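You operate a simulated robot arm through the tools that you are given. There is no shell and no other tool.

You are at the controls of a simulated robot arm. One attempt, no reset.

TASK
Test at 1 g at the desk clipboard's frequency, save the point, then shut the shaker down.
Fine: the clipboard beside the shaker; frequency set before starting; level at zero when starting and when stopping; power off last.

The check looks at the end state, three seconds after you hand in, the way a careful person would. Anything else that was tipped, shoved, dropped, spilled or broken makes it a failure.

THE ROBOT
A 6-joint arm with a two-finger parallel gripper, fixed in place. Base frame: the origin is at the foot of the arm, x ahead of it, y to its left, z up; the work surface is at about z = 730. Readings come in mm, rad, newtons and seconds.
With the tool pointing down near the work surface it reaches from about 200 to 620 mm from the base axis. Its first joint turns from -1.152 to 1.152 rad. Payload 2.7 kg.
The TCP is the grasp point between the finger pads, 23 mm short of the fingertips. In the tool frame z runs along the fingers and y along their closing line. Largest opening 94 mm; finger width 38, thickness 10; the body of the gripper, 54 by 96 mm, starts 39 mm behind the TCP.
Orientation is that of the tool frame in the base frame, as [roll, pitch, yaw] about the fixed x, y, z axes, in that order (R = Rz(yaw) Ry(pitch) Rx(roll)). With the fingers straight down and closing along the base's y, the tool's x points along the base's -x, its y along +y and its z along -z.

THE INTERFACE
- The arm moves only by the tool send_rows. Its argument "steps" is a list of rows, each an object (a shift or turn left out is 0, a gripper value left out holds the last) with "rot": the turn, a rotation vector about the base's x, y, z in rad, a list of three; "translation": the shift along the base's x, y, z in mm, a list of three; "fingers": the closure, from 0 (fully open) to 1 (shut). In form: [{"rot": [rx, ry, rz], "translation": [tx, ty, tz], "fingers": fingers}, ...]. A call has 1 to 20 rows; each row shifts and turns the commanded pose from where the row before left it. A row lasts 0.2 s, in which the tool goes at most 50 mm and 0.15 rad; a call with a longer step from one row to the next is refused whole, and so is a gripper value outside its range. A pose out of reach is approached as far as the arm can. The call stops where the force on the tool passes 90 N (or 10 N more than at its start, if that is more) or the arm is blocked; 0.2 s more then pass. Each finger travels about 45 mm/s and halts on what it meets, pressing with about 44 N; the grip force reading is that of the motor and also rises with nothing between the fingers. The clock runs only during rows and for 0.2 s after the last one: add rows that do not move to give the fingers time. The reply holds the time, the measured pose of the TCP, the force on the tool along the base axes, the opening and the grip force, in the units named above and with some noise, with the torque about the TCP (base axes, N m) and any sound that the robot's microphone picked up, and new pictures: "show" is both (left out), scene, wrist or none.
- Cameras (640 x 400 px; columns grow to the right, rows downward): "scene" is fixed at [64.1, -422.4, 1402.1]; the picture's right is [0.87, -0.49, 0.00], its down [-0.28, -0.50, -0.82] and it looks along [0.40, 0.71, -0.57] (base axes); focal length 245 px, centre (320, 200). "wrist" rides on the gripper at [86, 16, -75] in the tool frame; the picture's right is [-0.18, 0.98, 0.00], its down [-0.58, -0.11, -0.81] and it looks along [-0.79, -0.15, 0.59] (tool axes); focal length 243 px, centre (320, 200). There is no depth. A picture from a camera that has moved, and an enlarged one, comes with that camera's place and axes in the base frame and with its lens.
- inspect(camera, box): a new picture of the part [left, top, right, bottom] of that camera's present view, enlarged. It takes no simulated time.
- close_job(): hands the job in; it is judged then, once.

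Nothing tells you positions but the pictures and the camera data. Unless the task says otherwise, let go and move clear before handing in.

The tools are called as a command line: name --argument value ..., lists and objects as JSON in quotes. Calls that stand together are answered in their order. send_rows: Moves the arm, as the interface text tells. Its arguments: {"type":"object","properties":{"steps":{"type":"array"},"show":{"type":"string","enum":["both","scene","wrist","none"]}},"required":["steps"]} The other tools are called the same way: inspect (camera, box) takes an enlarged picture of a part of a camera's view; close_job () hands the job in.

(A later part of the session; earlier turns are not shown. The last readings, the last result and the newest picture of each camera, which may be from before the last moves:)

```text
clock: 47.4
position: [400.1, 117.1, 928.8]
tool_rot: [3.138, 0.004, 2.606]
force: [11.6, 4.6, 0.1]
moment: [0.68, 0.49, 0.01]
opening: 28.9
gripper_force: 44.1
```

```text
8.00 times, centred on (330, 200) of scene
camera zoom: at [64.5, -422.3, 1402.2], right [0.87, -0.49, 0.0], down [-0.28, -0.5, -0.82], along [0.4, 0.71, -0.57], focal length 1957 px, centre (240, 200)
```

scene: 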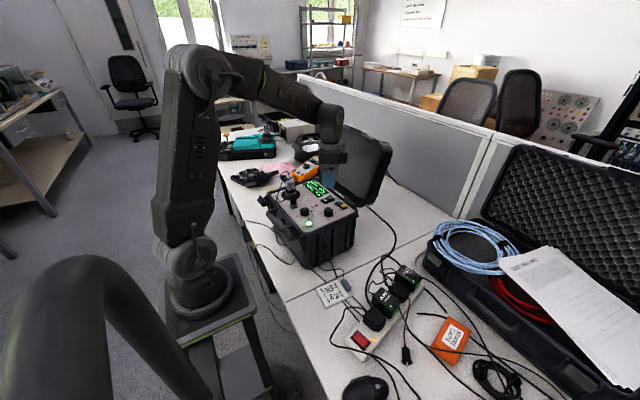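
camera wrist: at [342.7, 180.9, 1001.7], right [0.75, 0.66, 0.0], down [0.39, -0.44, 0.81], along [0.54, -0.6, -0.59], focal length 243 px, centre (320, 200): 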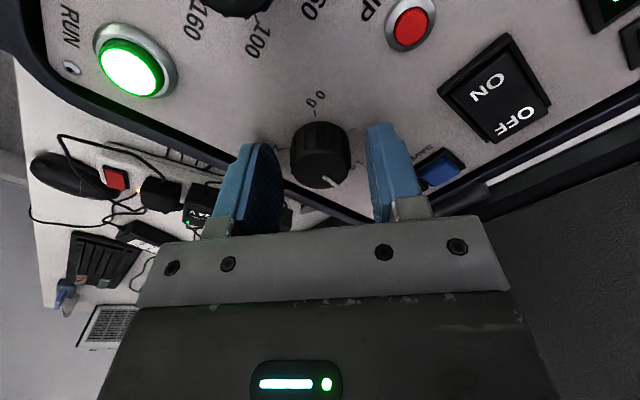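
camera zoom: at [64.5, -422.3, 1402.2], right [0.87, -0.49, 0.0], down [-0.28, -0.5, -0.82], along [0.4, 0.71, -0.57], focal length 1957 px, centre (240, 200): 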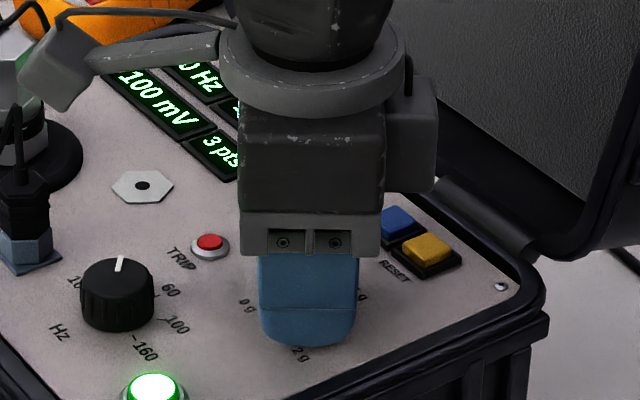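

It reads 100 mV now. I'll trim a little further toward the centre of the 1.0 g band and ease off the side load.

send_rows --steps '[{"rot": [0, 0, 0.05]}, {"translation": [0.5, 0.2, 0]}, {"translation": [0.5, 0.2, 0]}, {}]' --show "none"

inspect --camera "scene" --box '[290, 175, 370, 225]'

```text
clock: 48.4
position: [399.2, 117.3, 928.6]
tool_rot: [3.141, 0.002, 2.653]
force: [3.3, 1.2, 10.4]
moment: [-0.55, -0.91, -0.04]
opening: 29.0
gripper_force: 43.7
```

```text
8.00 times, centred on (330, 200) of scene
camera zoom: at [64.0, -422.4, 1402.1], right [0.87, -0.49, 0.0], down [-0.28, -0.5, -0.82], along [0.4, 0.71, -0.57], focal length 1957 px, centre (240, 200)
```

zoom: 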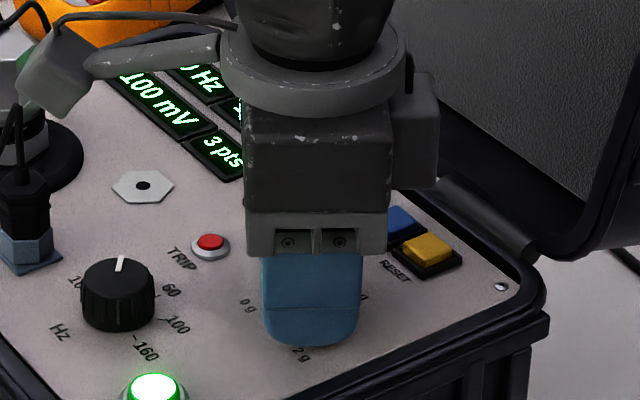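

Still 100 mV with little side load. I'll release and lift, then read again.

send_rows --steps '[{"fingers": 0.5}, {}, {}, {"translation": [0, 0, 15]}, {"translation": [0, 0, 35]}, {"translation": [0, 0, 40]}, {"translation": [0, 0, 30]}, {}, {}]'

inspect --camera "scene" --box '[290, 175, 370, 225]'

inspect --camera "wrist" --box '[256, 0, 448, 120]'

```text
clock: 50.4
position: [399.2, 116.5, 1047.4]
tool_rot: [3.139, 0.002, 2.652]
force: [-0.2, -0.2, -0.2]
moment: [-0.01, 0.0, 0.01]
opening: 46.9
gripper_force: 0.2
camera wrist: at [330.4, 170.0, 1121.2], right [0.62, 0.78, 0.0], down [0.46, -0.37, 0.81], along [0.63, -0.5, -0.59], focal length 243 px, centre (320, 200)
```

scene: 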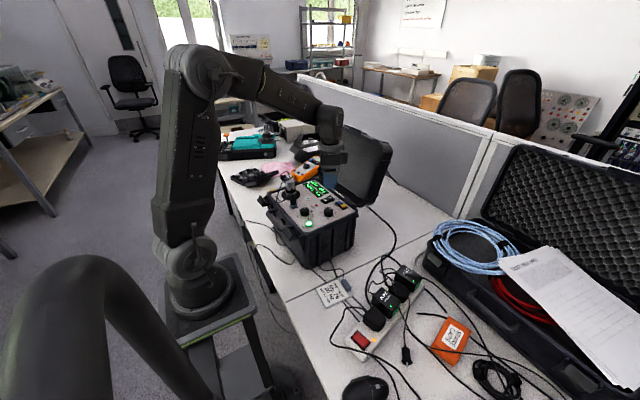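
wrist: 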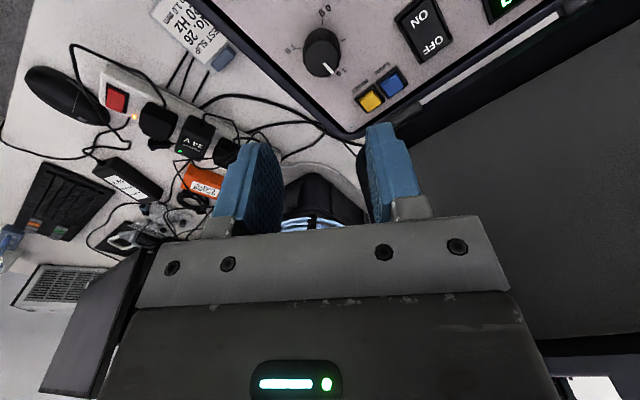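

```text
8.00 times, centred on (330, 200) of scene
camera zoom: at [64.1, -422.4, 1402.1], right [0.87, -0.49, 0.0], down [-0.28, -0.5, -0.82], along [0.4, 0.71, -0.57], focal length 1957 px, centre (240, 200)
```

zoom: 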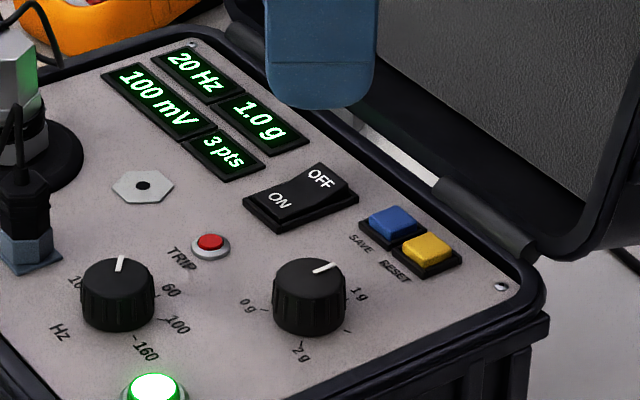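

```text
3.33 times, centred on (352, 60) of wrist
camera zoom: at [330.4, 170.0, 1121.2], right [0.62, 0.78, 0.0], down [0.46, -0.37, 0.81], along [0.63, -0.5, -0.59], focal length 809 px, centre (213, 667)
```

zoom: 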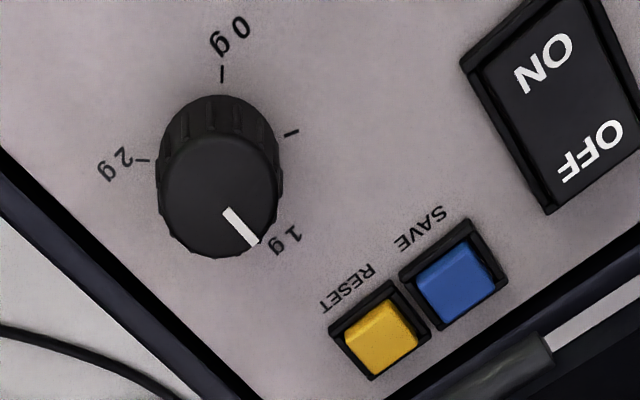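

The display reads 20 Hz, 1.0 g, 100 mV, and the pointer lies on the 1 g tick. Next is SAVE at about (463,150); I'll shut the fingers, turn the tool nearly square to the panel so it clears RESET, and move above it.

send_rows --steps '[{"translation": [11.5, 7.34, 0], "rot": [0, 0, 0.124], "fingers": 1}, {"translation": [11.5, 7.34, 0], "rot": [0, 0, 0.124]}, {"translation": [11.5, 7.34, 0], "rot": [0, 0, 0.124]}, {"translation": [11.5, 7.34, 0], "rot": [0, 0, 0.124]}, {"translation": [11.5, 7.34, 0], "rot": [0, 0, 0.124]}, {}, {"translation": [0, 0, -40]}, {"translation": [0, 0, -35]}, {"translation": [0, 0, -20]}, {}, {}]'

inspect --camera "wrist" --box '[224, 60, 416, 180]'

inspect --camera "scene" --box '[310, 165, 374, 205]'

send_rows --steps '[{}]' --show "none"

```text
clock: 52.8
position: [457.0, 152.1, 953.9]
tool_rot: [3.139, 0.001, -3.011]
force: [0.0, -0.4, 0.2]
moment: [0.02, -0.03, 0.03]
opening: 0.1
gripper_force: 42.8
camera wrist: at [369.2, 156.2, 1027.4], right [0.05, 1.0, 0.0], down [0.59, -0.03, 0.81], along [0.81, -0.04, -0.59], focal length 243 px, centre (320, 200)
```

scene: 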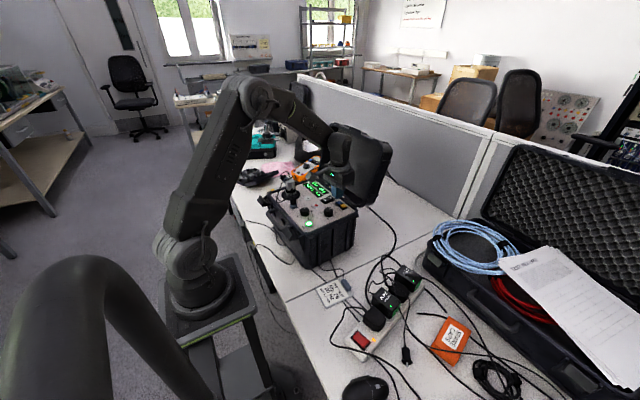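
wrist: 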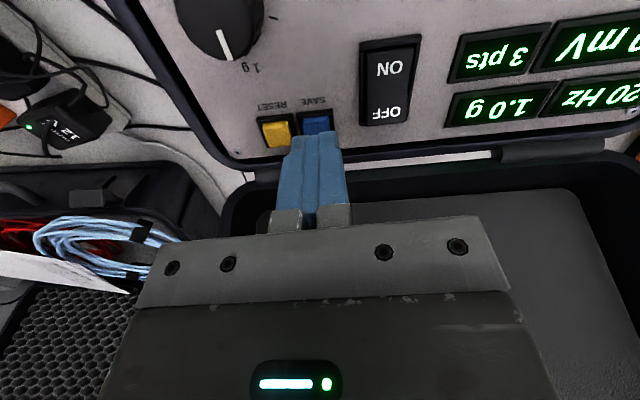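

```text
3.33 times, centred on (320, 120) of wrist
camera zoom: at [369.2, 156.2, 1027.4], right [0.05, 1.0, 0.0], down [0.59, -0.03, 0.81], along [0.81, -0.04, -0.59], focal length 809 px, centre (320, 467)
```

zoom: 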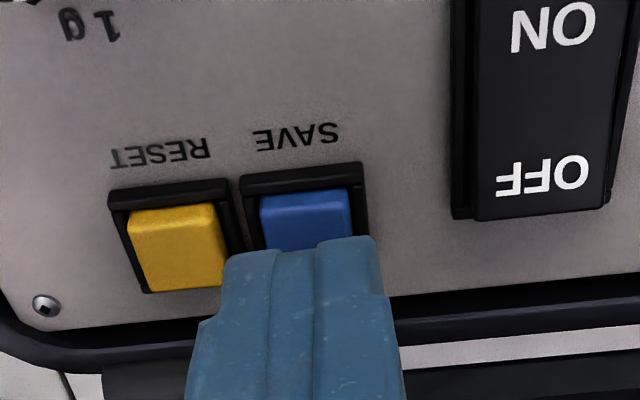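

```text
10.00 times, centred on (342, 185) of scene
camera zoom: at [64.1, -422.4, 1402.1], right [0.87, -0.49, 0.0], down [-0.28, -0.5, -0.82], along [0.4, 0.71, -0.57], focal length 2446 px, centre (100, 350)
```

zoom: 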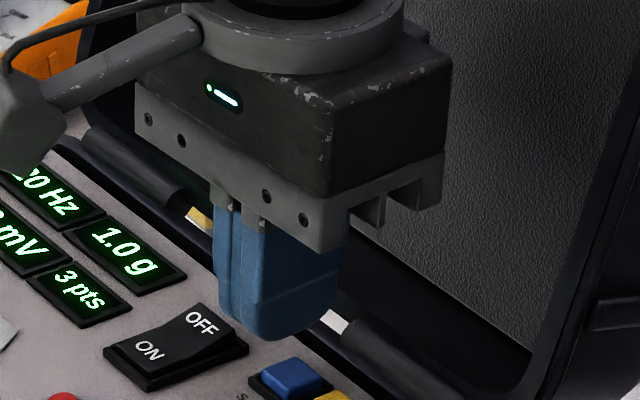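

```text
clock: 53.2
position: [457.2, 151.0, 953.6]
tool_rot: [3.14, 0.001, -3.01]
force: [-0.6, 0.0, -0.8]
moment: [0.01, -0.04, 0.01]
opening: 0.3
gripper_force: 42.8
```

The tips cover SAVE with about 4 mm clearance to RESET; I'll shift 1 mm further away from RESET and descend slowly to press.

send_rows --steps '[{"translation": [0.5, 1.2, -8]}, {"translation": [0, 0, -7]}, {"translation": [0, 0, -4]}, {"translation": [0, 0, -2]}, {}]' --show "wrist"

inspect --camera "wrist" --box '[224, 60, 416, 180]'

```text
clock: 54.4
position: [457.5, 155.0, 932.2]
tool_rot: [3.14, 0.001, -3.01]
force: [0.9, 0.5, 0.8]
moment: [0.0, -0.01, 0.04]
opening: 0.0
gripper_force: 42.7
camera wrist: at [370.1, 157.8, 1005.9], right [0.05, 1.0, 0.0], down [0.59, -0.03, 0.81], along [0.81, -0.04, -0.59], focal length 243 px, centre (320, 200)
```

wrist: 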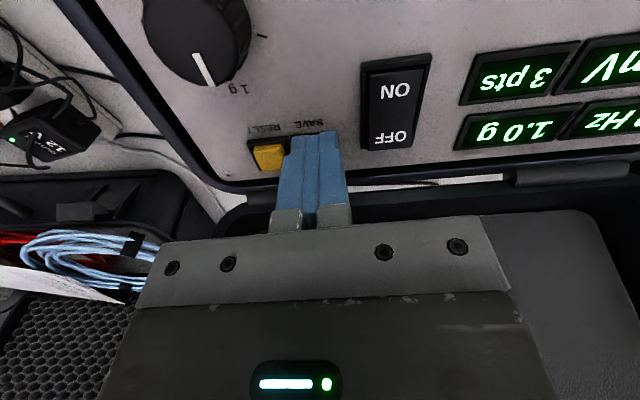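

```text
3.33 times, centred on (320, 120) of wrist
camera zoom: at [370.1, 157.8, 1005.9], right [0.05, 1.0, 0.0], down [0.59, -0.03, 0.81], along [0.81, -0.04, -0.59], focal length 809 px, centre (320, 467)
```

zoom: 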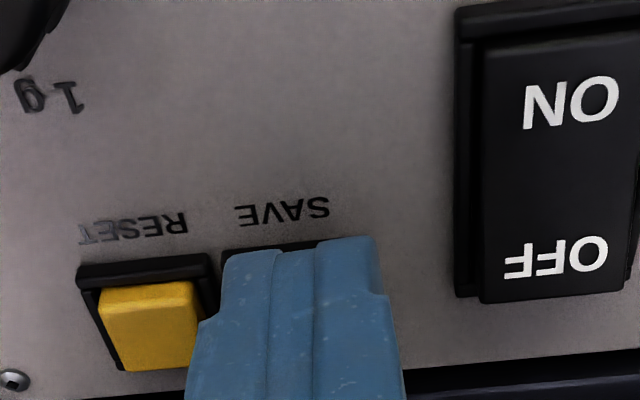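

Clear of RESET and right above SAVE. I'll press in small steps until a click.

send_rows --steps '[{"translation": [0, 0, -1.5]}, {"translation": [0, 0, -1]}, {}]' --show "none"

```text
clock: 55.2
position: [457.8, 153.5, 929.9]
tool_rot: [3.14, 0.002, -3.011]
force: [0.1, -1.7, 3.5]
moment: [-0.06, 0.0, -0.03]
opening: 0.0
gripper_force: 42.4
heard: click
```

A click was heard. I'll lift off and check that the point count went from 3 to 4.

send_rows --steps '[{"translation": [0, 0, 6]}, {"translation": [0, 0, 30]}, {"translation": [0, 0, 40]}, {"translation": [0, 0, 40]}, {}]'

inspect --camera "scene" --box '[290, 175, 370, 225]'

inspect --camera "wrist" --box '[340, 0, 500, 100]'

```text
clock: 56.4
position: [457.4, 150.8, 1045.3]
tool_rot: [3.14, 0.001, -3.012]
force: [-0.2, -0.6, 0.6]
moment: [-0.01, 0.01, -0.01]
opening: 0.0
gripper_force: 42.5
camera wrist: at [370.0, 155.5, 1118.9], right [0.05, 1.0, 0.0], down [0.59, -0.03, 0.81], along [0.81, -0.04, -0.59], focal length 243 px, centre (320, 200)
```

scene: 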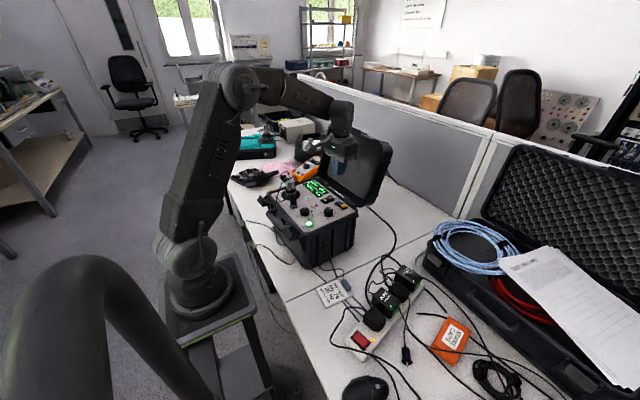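
wrist: 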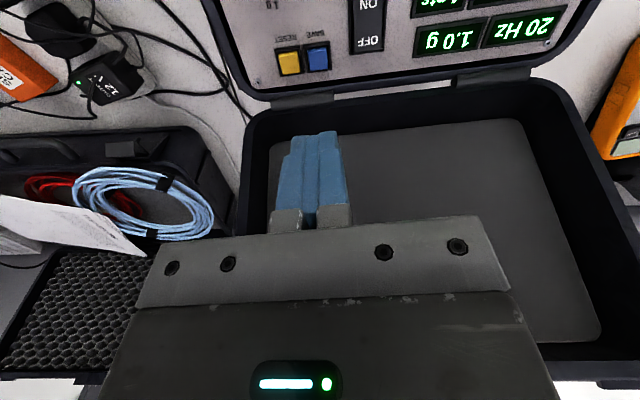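

```text
8.00 times, centred on (330, 200) of scene
camera zoom: at [64.1, -422.4, 1402.1], right [0.87, -0.49, 0.0], down [-0.28, -0.5, -0.82], along [0.4, 0.71, -0.57], focal length 1957 px, centre (240, 200)
```

zoom: 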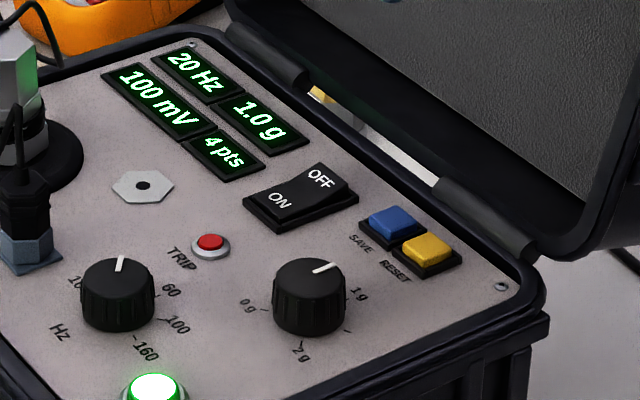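

```text
4.00 times, centred on (420, 50) of wrist
camera zoom: at [370.0, 155.5, 1118.9], right [0.05, 1.0, 0.0], down [0.59, -0.03, 0.81], along [0.81, -0.04, -0.59], focal length 970 px, centre (-80, 800)
```

zoom: 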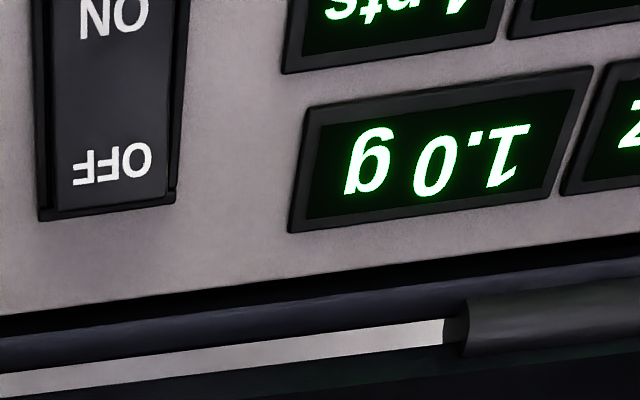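

4 pts now, saved at 20 Hz and 1.0 g. Next the level must go back to zero: I'll return above the level knob with the tool turned to about -38° so I can sweep counter-clockwise.

send_rows --steps '[{"translation": [-9.55, -6.25, 0], "rot": [0, 0, -0.1323], "fingers": 0.5}, {"translation": [-9.55, -6.25, 0], "rot": [0, 0, -0.1323]}, {"translation": [-9.55, -6.25, 0], "rot": [0, 0, -0.1323]}, {"translation": [-9.55, -6.25, 0], "rot": [0, 0, -0.1323]}, {"translation": [-9.55, -6.25, 0], "rot": [0, 0, -0.1323]}, {"translation": [-9.55, -6.25, 0], "rot": [0, 0, -0.1323]}, {}, {}, {}]' --show "wrist"

inspect --camera "wrist" --box '[224, 0, 416, 120]'

send_rows --steps '[{}]' --show "none"

```text
clock: 58.4
position: [400.5, 116.9, 1045.5]
tool_rot: [3.14, 0.001, 2.479]
force: [-0.1, -0.4, 0.1]
moment: [0.0, 0.03, 0.02]
opening: 47.2
gripper_force: 0.0
camera wrist: at [342.5, 183.1, 1118.4], right [0.75, 0.66, 0.0], down [0.39, -0.44, 0.81], along [0.53, -0.6, -0.59], focal length 243 px, centre (320, 200)
```

wrist: 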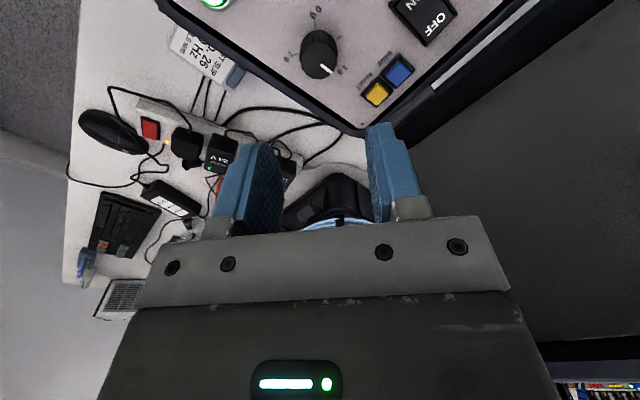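

```text
3.33 times, centred on (320, 60) of wrist
camera zoom: at [342.5, 183.1, 1118.4], right [0.75, 0.66, 0.0], down [0.39, -0.44, 0.81], along [0.53, -0.6, -0.59], focal length 809 px, centre (320, 667)
```

zoom: 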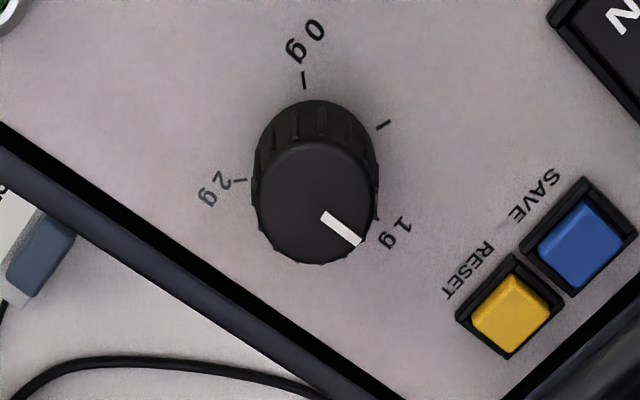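

```text
clock: 58.8
position: [401.6, 116.6, 1045.0]
tool_rot: [3.141, 0.003, 2.479]
force: [-0.3, 0.2, 0.2]
moment: [0.01, -0.01, -0.02]
opening: 46.9
gripper_force: 0.1
```

The knob is about 1 mm off the axis; I'll correct, descend and grip.

send_rows --steps '[{"translation": [-0.9, -0.3, -30]}, {"translation": [0, 0, -40]}, {"translation": [0, 0, -30]}, {"translation": [0, 0, -11]}, {"translation": [0, 0, -5.5]}, {}, {}, {"fingers": 0.75}, {}, {}]' --show "wrist"

inspect --camera "scene" --box '[290, 175, 370, 225]'

```text
clock: 61.0
position: [398.7, 117.9, 927.7]
tool_rot: [3.139, 0.001, 2.48]
force: [2.2, 2.1, 0.0]
moment: [0.01, -0.15, 0.0]
opening: 29.1
gripper_force: 43.9
camera wrist: at [340.7, 183.4, 1002.1], right [0.75, 0.66, 0.0], down [0.39, -0.44, 0.81], along [0.53, -0.6, -0.59], focal length 243 px, centre (320, 200)
```

wrist: 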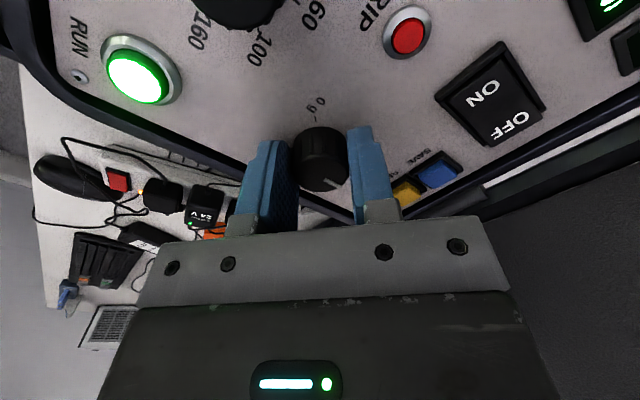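

```text
8.00 times, centred on (330, 200) of scene
camera zoom: at [64.2, -422.4, 1402.2], right [0.87, -0.49, 0.0], down [-0.28, -0.5, -0.82], along [0.4, 0.71, -0.57], focal length 1957 px, centre (240, 200)
```

zoom: 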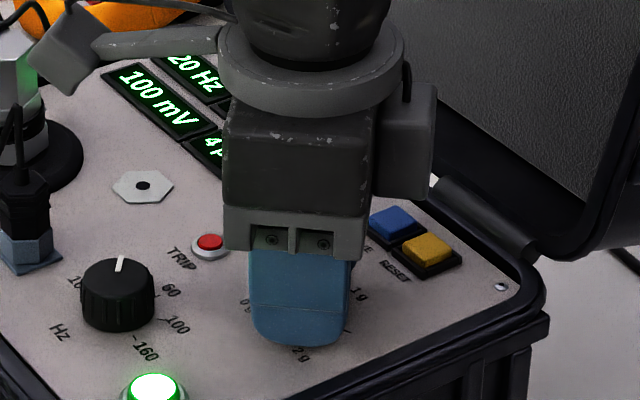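

Gripped with minimal side load. I'll turn counter-clockwise 135° back toward zero.

send_rows --steps '[{"rot": [0, 0, 0.131]}, {"rot": [0, 0, 0.131]}, {"rot": [0, 0, 0.131]}, {"rot": [0, 0, 0.131]}, {"rot": [0, 0, 0.131]}, {"rot": [0, 0, 0.131]}, {"rot": [0, 0, 0.131]}, {"rot": [0, 0, 0.131]}, {"rot": [0, 0, 0.131]}, {"rot": [0, 0, 0.131]}, {"rot": [0, 0, 0.131]}, {"rot": [0, 0, 0.131]}, {"rot": [0, 0, 0.131]}, {"rot": [0, 0, 0.131]}, {"rot": [0, 0, 0.131]}, {"rot": [0, 0, 0.131]}, {"rot": [0, 0, 0.131]}, {"rot": [0, 0, 0.131]}, {}]'

inspect --camera "scene" --box '[290, 175, 370, 225]'

inspect --camera "wrist" --box '[224, 70, 416, 190]'

```text
clock: 65.0
position: [399.7, 115.7, 928.8]
tool_rot: [3.14, 0.0, -1.445]
force: [5.6, -22.4, 1.1]
moment: [-0.4, -0.18, -0.02]
opening: 29.1
gripper_force: 43.8
camera wrist: at [394.7, 27.7, 1002.6], right [-1.0, 0.06, 0.0], down [0.04, 0.59, 0.81], along [0.05, 0.81, -0.59], focal length 243 px, centre (320, 200)
```

scene: 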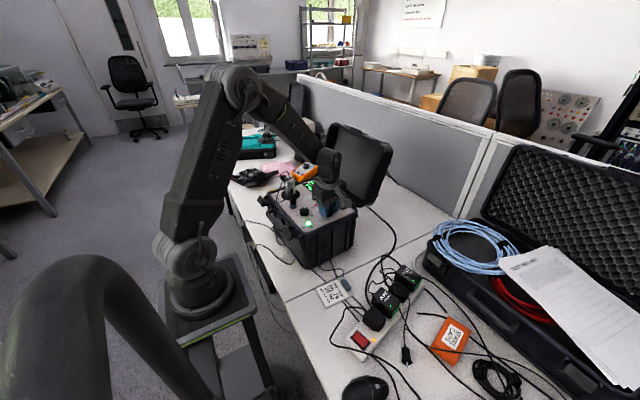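
wrist: 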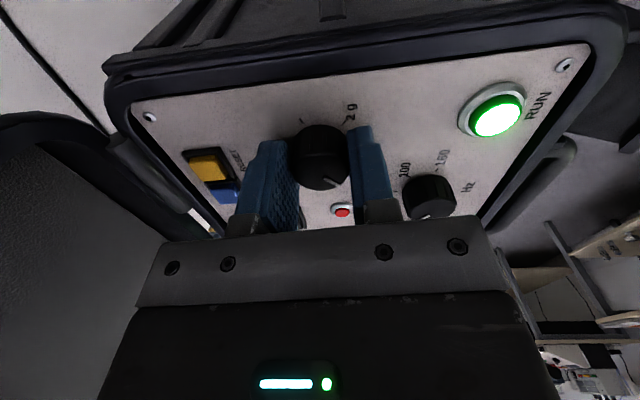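

```text
8.00 times, centred on (330, 200) of scene
camera zoom: at [64.4, -422.9, 1402.0], right [0.87, -0.49, 0.0], down [-0.28, -0.5, -0.82], along [0.4, 0.71, -0.57], focal length 1957 px, centre (240, 200)
```

zoom: 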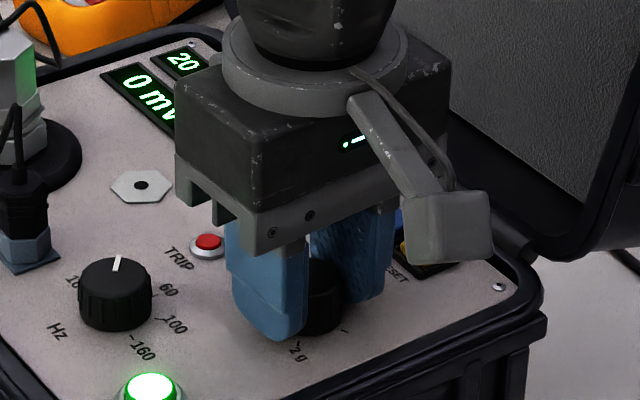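

```text
3.33 times, centred on (320, 130) of wrist
camera zoom: at [394.7, 27.7, 1002.6], right [-1.0, 0.06, 0.0], down [0.04, 0.59, 0.81], along [0.05, 0.81, -0.59], focal length 809 px, centre (320, 433)
```

zoom: 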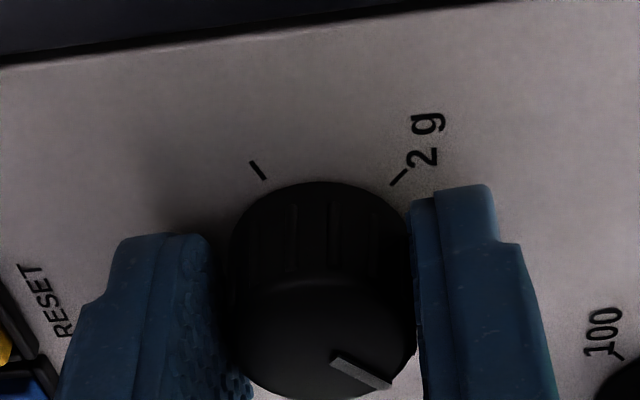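

It reads 0 mV. I'll push slightly further to the zero end, ease the side load, and release.

send_rows --steps '[{"rot": [0, 0, 0.05]}, {"rot": [0, 0, 0.05]}, {"translation": [0.3, -1.0, 0]}, {"translation": [0.2, -1.0, 0]}, {}]' --show "none"

inspect --camera "scene" --box '[290, 175, 370, 225]'

```text
clock: 66.2
position: [399.4, 118.0, 930.9]
tool_rot: [3.142, 0.003, -1.346]
force: [-8.6, 22.0, -0.1]
moment: [0.08, 0.16, 0.02]
opening: 28.8
gripper_force: 44.2
```

```text
8.00 times, centred on (330, 200) of scene
camera zoom: at [63.9, -421.8, 1402.3], right [0.87, -0.49, 0.0], down [-0.28, -0.5, -0.82], along [0.4, 0.71, -0.57], focal length 1957 px, centre (240, 200)
```

zoom: 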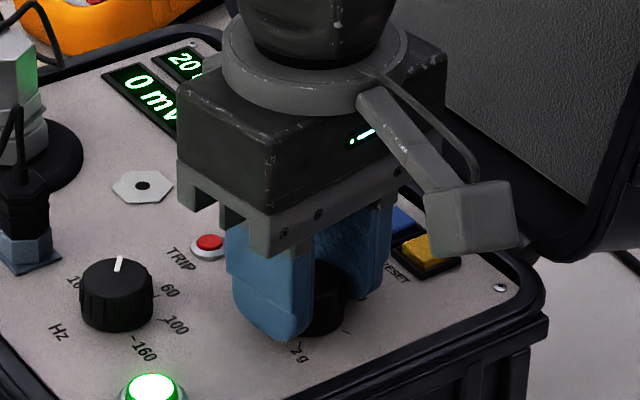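

The side load flipped sign, so half of that shift is right. I'll move back 1 mm, then release and lift.

send_rows --steps '[{"translation": [-0.3, 1.0, 0]}, {}]' --show "none"

```text
clock: 66.8
position: [398.7, 117.8, 929.9]
tool_rot: [-3.141, 0.004, -1.347]
force: [-2.6, 26.6, -0.3]
moment: [0.75, 0.22, 0.02]
opening: 28.9
gripper_force: 44.1
```

The load is still +27 N along the pads; I'll ease another 1 mm in +y and re-read.

send_rows --steps '[{"translation": [0, 0.8, 0]}, {}, {}]' --show "none"

```text
clock: 67.6
position: [399.0, 117.0, 929.7]
tool_rot: [-3.14, 0.0, -1.345]
force: [-6.9, 17.6, 13.9]
moment: [1.33, 0.44, 0.0]
opening: 28.8
gripper_force: 44.1
```

Load is modest. I'll release, lift and check that level is truly at zero.

send_rows --steps '[{"fingers": 0.5}, {}, {}, {"translation": [0, 0, 15]}, {"translation": [0, 0, 35]}, {"translation": [0, 0, 40]}, {"translation": [0, 0, 30]}, {}, {}]'

inspect --camera "scene" --box '[290, 175, 370, 225]'

inspect --camera "wrist" --box '[224, 0, 416, 120]'

```text
clock: 69.6
position: [400.4, 114.9, 1048.0]
tool_rot: [3.141, 0.0, -1.345]
force: [-1.0, 0.4, 0.6]
moment: [0.05, 0.0, 0.0]
opening: 46.7
gripper_force: 0.2
camera wrist: at [404.2, 27.6, 1122.1], right [-1.0, -0.04, 0.0], down [-0.02, 0.59, 0.81], along [-0.03, 0.81, -0.59], focal length 243 px, centre (320, 200)
```

scene: 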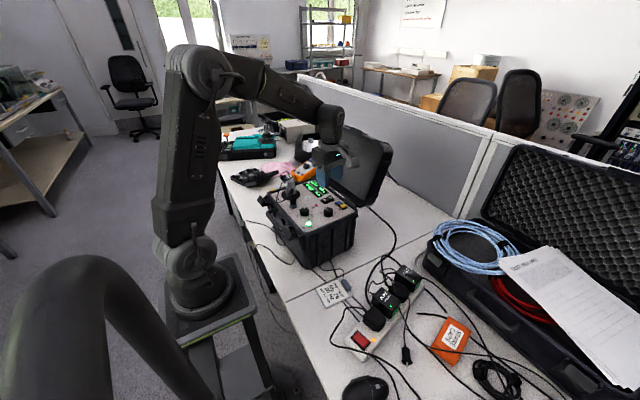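
wrist: 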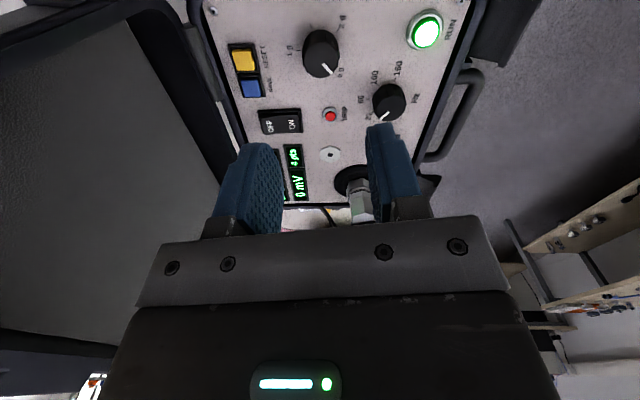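

```text
8.00 times, centred on (330, 200) of scene
camera zoom: at [64.1, -422.4, 1402.1], right [0.87, -0.49, 0.0], down [-0.28, -0.5, -0.82], along [0.4, 0.71, -0.57], focal length 1957 px, centre (240, 200)
```

zoom: 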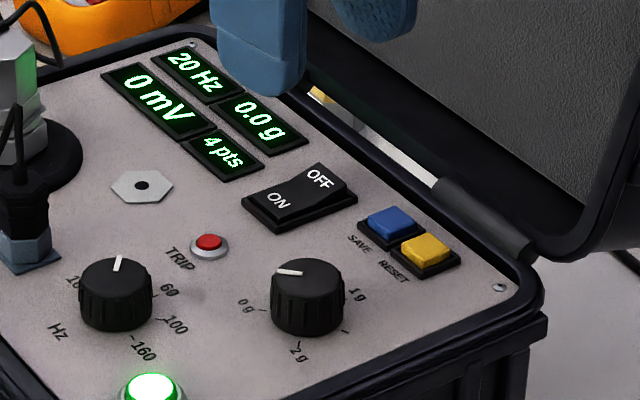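

```text
3.33 times, centred on (320, 60) of wrist
camera zoom: at [404.2, 27.6, 1122.1], right [-1.0, -0.04, 0.0], down [-0.02, 0.59, 0.81], along [-0.03, 0.81, -0.59], focal length 809 px, centre (320, 667)
```

zoom: 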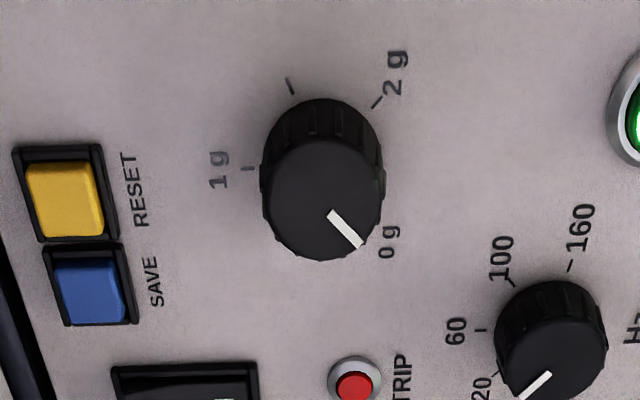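

Display reads 0.0 g, 0 mV with the pointer at 0 g. Next I'll press RUN again at about (318,98.5) to stop: shut the fingers and move above it.

send_rows --steps '[{"translation": [-20.6, -4.35, 0], "rot": [0, 0, -0.05], "fingers": 1}, {"translation": [-20.6, -4.35, 0], "rot": [0, 0, -0.05]}, {"translation": [-20.6, -4.35, 0]}, {"translation": [-20.6, -4.35, 0]}, {}, {"translation": [0, 0, -40]}, {"translation": [0, 0, -35]}, {"translation": [0, 0, -20]}, {}, {}]' --show "wrist"

inspect --camera "wrist" --box '[224, 60, 416, 180]'

inspect --camera "scene" --box '[270, 185, 350, 235]'

send_rows --steps '[{}]' --show "none"

```text
clock: 71.8
position: [317.5, 101.9, 952.4]
tool_rot: [3.139, 0.003, -1.444]
force: [-1.2, 0.4, -0.4]
moment: [0.03, -0.01, 0.01]
opening: 0.1
gripper_force: 42.6
camera wrist: at [310.9, 12.2, 1026.1], right [-1.0, 0.06, 0.0], down [0.04, 0.59, 0.81], along [0.05, 0.81, -0.59], focal length 243 px, centre (320, 200)
```

wrist: 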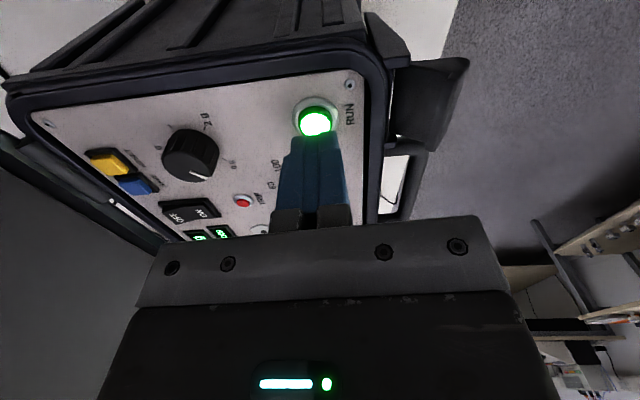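

```text
3.33 times, centred on (320, 120) of wrist
camera zoom: at [310.9, 12.2, 1026.1], right [-1.0, 0.06, 0.0], down [0.04, 0.59, 0.81], along [0.05, 0.81, -0.59], focal length 809 px, centre (320, 467)
```

zoom: 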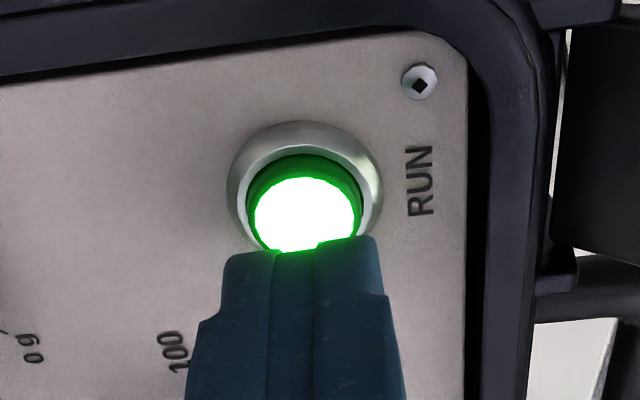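

```text
8.00 times, centred on (310, 210) of scene
camera zoom: at [64.1, -422.4, 1402.1], right [0.87, -0.49, 0.0], down [-0.28, -0.5, -0.82], along [0.4, 0.71, -0.57], focal length 1957 px, centre (400, 120)
```

zoom: 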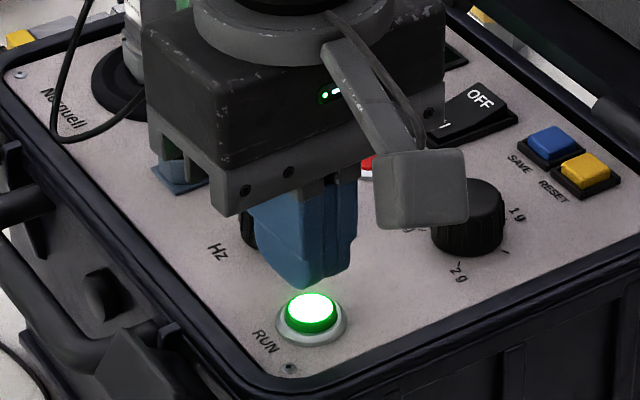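

```text
clock: 72.2
position: [316.3, 100.4, 953.2]
tool_rot: [3.14, 0.002, -1.446]
force: [0.5, -0.9, -0.3]
moment: [0.0, 0.02, 0.0]
opening: 0.1
gripper_force: 42.3
```

Lined up over RUN within about 2 mm. I'll adjust and press in small steps until the click.

send_rows --steps '[{"translation": [1.8, -1.8, -8]}, {"translation": [0, 0, -7]}, {"translation": [0, 0, -3]}, {"translation": [0, 0, -2]}, {}, {}]' --show "none"

send_rows --steps '[{"translation": [0, 0, -1.2]}, {}]' --show "none"

```text
clock: 73.6
position: [318.6, 96.5, 933.1]
tool_rot: [-3.141, 0.003, -1.444]
force: [0.0, -0.9, 0.5]
moment: [0.01, -0.03, 0.0]
opening: 0.2
gripper_force: 42.3
```

```text
clock: 74.2
position: [318.3, 97.6, 932.1]
tool_rot: [3.14, 0.001, -1.445]
force: [-0.4, -0.2, 1.0]
moment: [0.0, -0.02, 0.02]
opening: 0.1
gripper_force: 42.1
```

No click yet at TCP z≈932. Continuing down about 1 mm at a time.

send_rows --steps '[{"translation": [0, 0, -1.2]}, {}]' --show "none"

```text
clock: 74.8
position: [320.3, 98.3, 931.6]
tool_rot: [3.14, 0.002, -1.444]
force: [-0.5, -1.2, 2.4]
moment: [-0.04, 0.01, 0.02]
opening: 0.2
gripper_force: 42.5
heard: click
```

A click was heard. I'll lift off and check the RUN lamp and displays.

send_rows --steps '[{"translation": [0, 0, 6]}, {"translation": [0, 0, 30]}, {"translation": [0, 0, 40]}, {"translation": [0, 0, 40]}, {}]'

inspect --camera "scene" --box '[280, 175, 360, 225]'

inspect --camera "wrist" --box '[190, 20, 350, 120]'

```text
clock: 76.0
position: [315.1, 99.6, 1046.4]
tool_rot: [3.141, 0.002, -1.444]
force: [1.4, 0.0, -0.4]
moment: [0.01, -0.02, 0.02]
opening: 0.1
gripper_force: 42.7
camera wrist: at [309.6, 10.7, 1120.6], right [-1.0, 0.06, 0.0], down [0.04, 0.59, 0.81], along [0.05, 0.81, -0.59], focal length 243 px, centre (320, 200)
```

scene: 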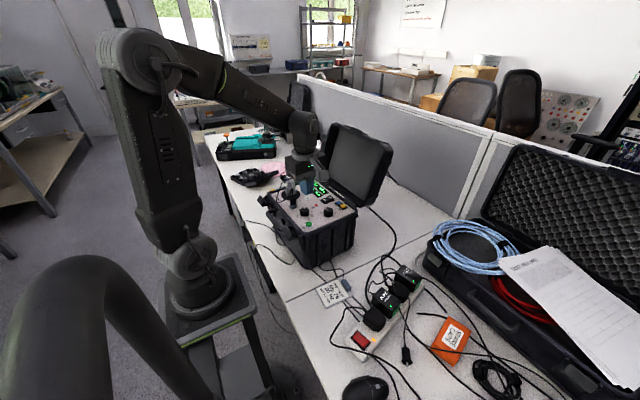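
wrist: 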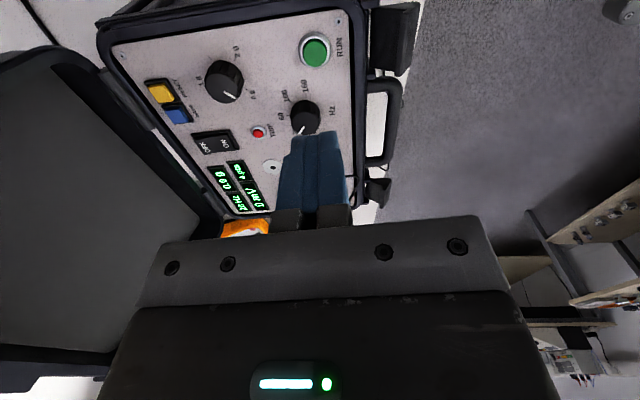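

```text
8.00 times, centred on (320, 200) of scene
camera zoom: at [64.1, -422.4, 1402.1], right [0.87, -0.49, 0.0], down [-0.28, -0.5, -0.82], along [0.4, 0.71, -0.57], focal length 1957 px, centre (320, 200)
```

zoom: 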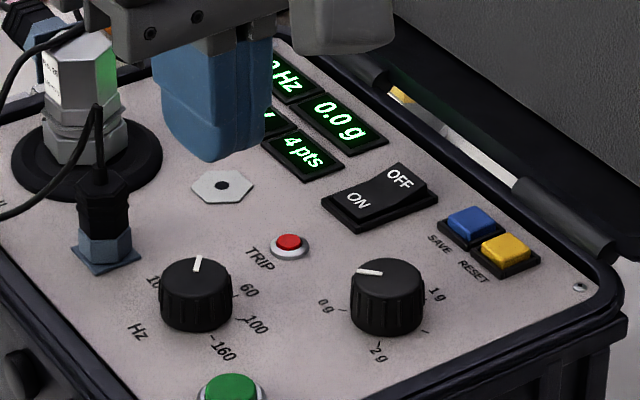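

```text
4.00 times, centred on (270, 70) of wrist
camera zoom: at [309.6, 10.7, 1120.6], right [-1.0, 0.06, 0.0], down [0.04, 0.59, 0.81], along [0.05, 0.81, -0.59], focal length 970 px, centre (520, 720)
```

zoom: 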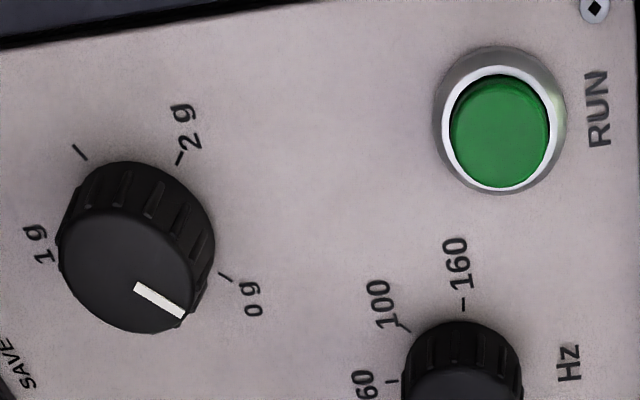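

RUN is off, level 0.0 g, 4 pts. Last is the rocker's OFF end at about (448,189); before going near the lid I'll check where its front rim is.

inspect --camera "scene" --box '[310, 110, 406, 220]'

inspect --camera "wrist" --box '[0, 0, 320, 200]'

```text
3.64 times, centred on (358, 165) of scene
camera zoom: at [64.1, -422.4, 1402.1], right [0.87, -0.49, 0.0], down [-0.28, -0.5, -0.82], along [0.4, 0.71, -0.57], focal length 889 px, centre (182, 327)
```

zoom: 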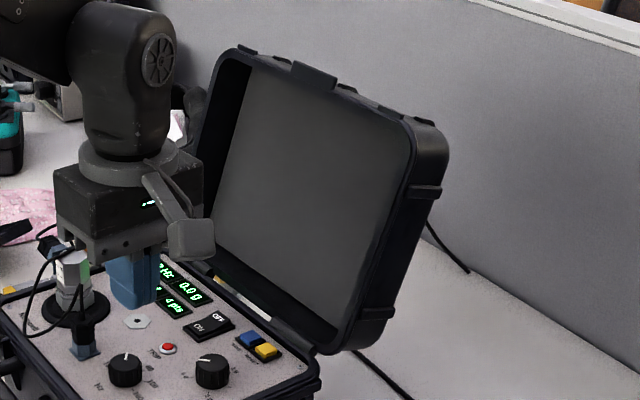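

```text
2.00 times, centred on (160, 100) of wrist
camera zoom: at [309.6, 10.7, 1120.6], right [-1.0, 0.06, 0.0], down [0.04, 0.59, 0.81], along [0.05, 0.81, -0.59], focal length 485 px, centre (640, 400)
```

zoom: 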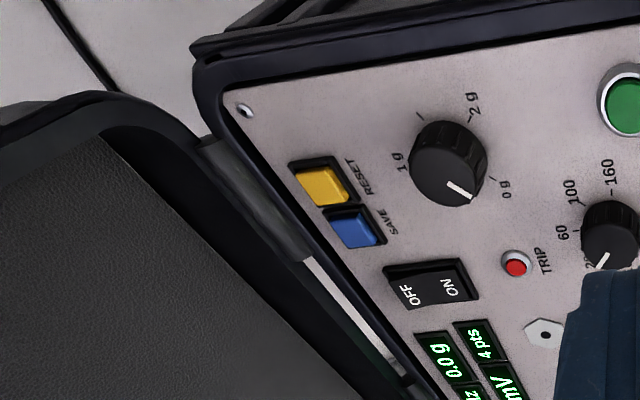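

The lid's front rim leans back from about x≈485–507 near the rocker, so I'll use the slim orientation (tool square to panel) with the tips centred near (454.5,189.5), and approach from above.

send_rows --steps '[{"translation": [12.4, 8.32, 0], "rot": [0, 0, -0.1427]}, {"translation": [12.4, 8.32, 0], "rot": [0, 0, -0.1427]}, {"translation": [12.4, 8.32, 0], "rot": [0, 0, -0.1427]}, {"translation": [12.4, 8.32, 0], "rot": [0, 0, -0.1427]}, {"translation": [12.4, 8.32, 0], "rot": [0, 0, -0.1427]}, {"translation": [12.4, 8.32, 0], "rot": [0, 0, -0.1427]}, {"translation": [12.4, 8.32, 0], "rot": [0, 0, -0.1427]}, {"translation": [12.4, 8.32, 0], "rot": [0, 0, -0.1427]}, {"translation": [12.4, 8.32, 0], "rot": [0, 0, -0.1427]}, {"translation": [12.4, 8.32, 0], "rot": [0, 0, -0.1427]}, {"translation": [12.4, 8.32, 0], "rot": [0, 0, -0.1427]}, {}, {"translation": [0, 0, -40]}, {"translation": [0, 0, -35]}, {"translation": [0, 0, -16]}, {}, {}]'

inspect --camera "wrist" --box '[224, 60, 416, 180]'

inspect --camera "scene" --box '[300, 150, 380, 200]'

send_rows --steps '[{}]' --show "none"

```text
clock: 79.6
position: [453.2, 187.4, 954.7]
tool_rot: [3.14, 0.002, -3.016]
force: [-0.4, 0.3, 0.5]
moment: [-0.02, 0.01, 0.05]
opening: 0.0
gripper_force: 42.4
camera wrist: at [365.5, 192.3, 1028.5], right [0.06, 1.0, 0.0], down [0.59, -0.04, 0.81], along [0.81, -0.05, -0.59], focal length 243 px, centre (320, 200)
```

scene: 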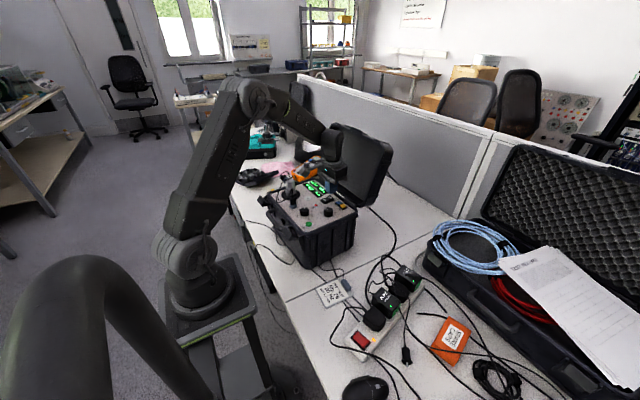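
wrist: 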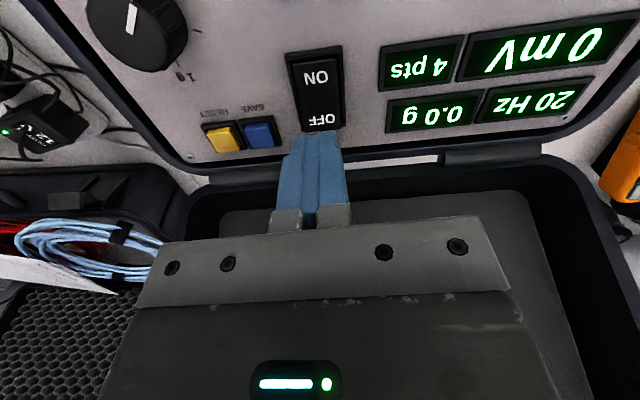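

```text
3.33 times, centred on (320, 120) of wrist
camera zoom: at [365.5, 192.3, 1028.5], right [0.06, 1.0, 0.0], down [0.59, -0.04, 0.81], along [0.81, -0.05, -0.59], focal length 809 px, centre (320, 467)
```

zoom: 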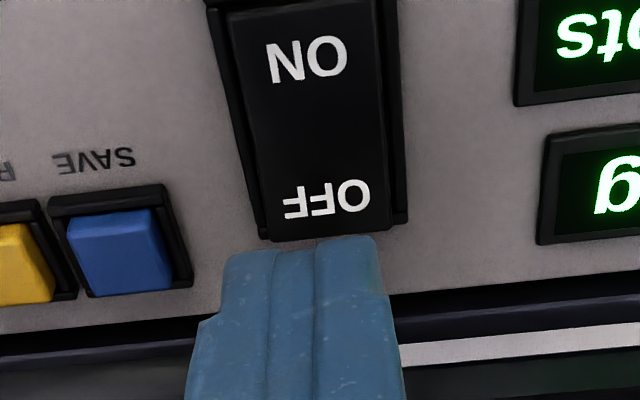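

```text
8.00 times, centred on (340, 175) of scene
camera zoom: at [64.1, -422.4, 1402.1], right [0.87, -0.49, 0.0], down [-0.28, -0.5, -0.82], along [0.4, 0.71, -0.57], focal length 1957 px, centre (160, 400)
```

zoom: 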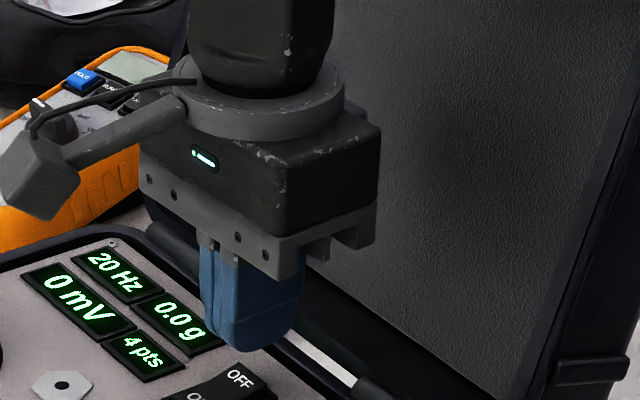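

```text
clock: 80.0
position: [453.9, 187.6, 955.0]
tool_rot: [3.139, 0.001, -3.016]
force: [0.2, 0.0, -0.2]
moment: [-0.01, 0.02, 0.0]
opening: 0.0
gripper_force: 42.6
```

The tips are over the OFF end, clear of SAVE, displays and the lid. I'll shift slightly (+1.5,+1) and descend to contact.

send_rows --steps '[{"translation": [1.5, 1.0, -8]}, {"translation": [0, 0, -7]}, {"translation": [0, 0, -4]}, {}, {"translation": [0, 0, -1.5]}, {"translation": [0, 0, -1.5]}, {}]' --show "none"

```text
clock: 81.6
position: [455.7, 189.8, 934.3]
tool_rot: [3.139, 0.002, -3.017]
force: [0.9, 0.3, 1.2]
moment: [-0.04, -0.02, -0.01]
opening: 0.1
gripper_force: 42.5
```

Just about at contact (tip z≈910). I'll press on in 1.5 mm steps.

send_rows --steps '[{"translation": [0, 0, -1.5]}, {"translation": [0, 0, -1.5]}, {}]' --show "scene"

```text
clock: 82.4
position: [457.5, 189.3, 934.2]
tool_rot: [3.138, 0.006, -3.017]
force: [-6.3, -5.3, 31.0]
moment: [-0.16, 0.74, 0.04]
opening: 0.0
gripper_force: 42.0
```

scene: 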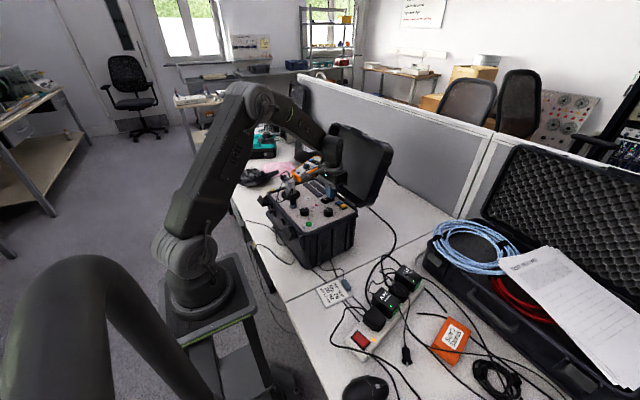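

The displays look dark now. I'll check closely before lifting.

inspect --camera "scene" --box '[290, 165, 370, 215]'

inspect --camera "wrist" --box '[224, 40, 416, 160]'

```text
8.00 times, centred on (330, 190) of scene
camera zoom: at [63.5, -422.8, 1402.1], right [0.87, -0.49, 0.0], down [-0.28, -0.5, -0.82], along [0.4, 0.71, -0.57], focal length 1957 px, centre (240, 280)
```

zoom: 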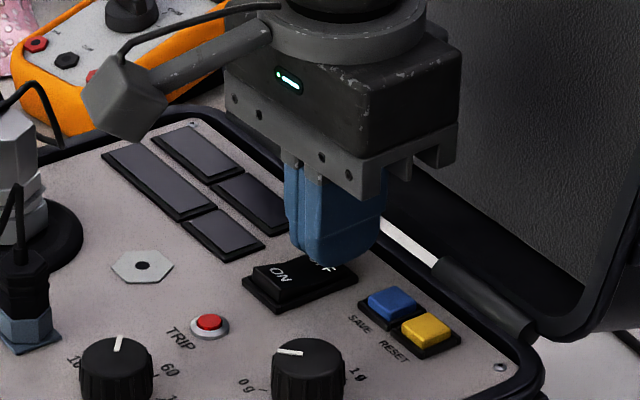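

```text
3.33 times, centred on (320, 100) of wrist
camera zoom: at [369.1, 194.7, 1006.8], right [0.06, 1.0, 0.0], down [0.59, -0.04, 0.81], along [0.81, -0.05, -0.59], focal length 809 px, centre (320, 533)
```

zoom: 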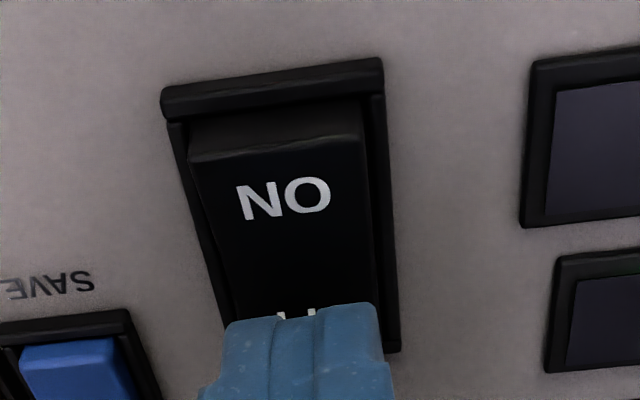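

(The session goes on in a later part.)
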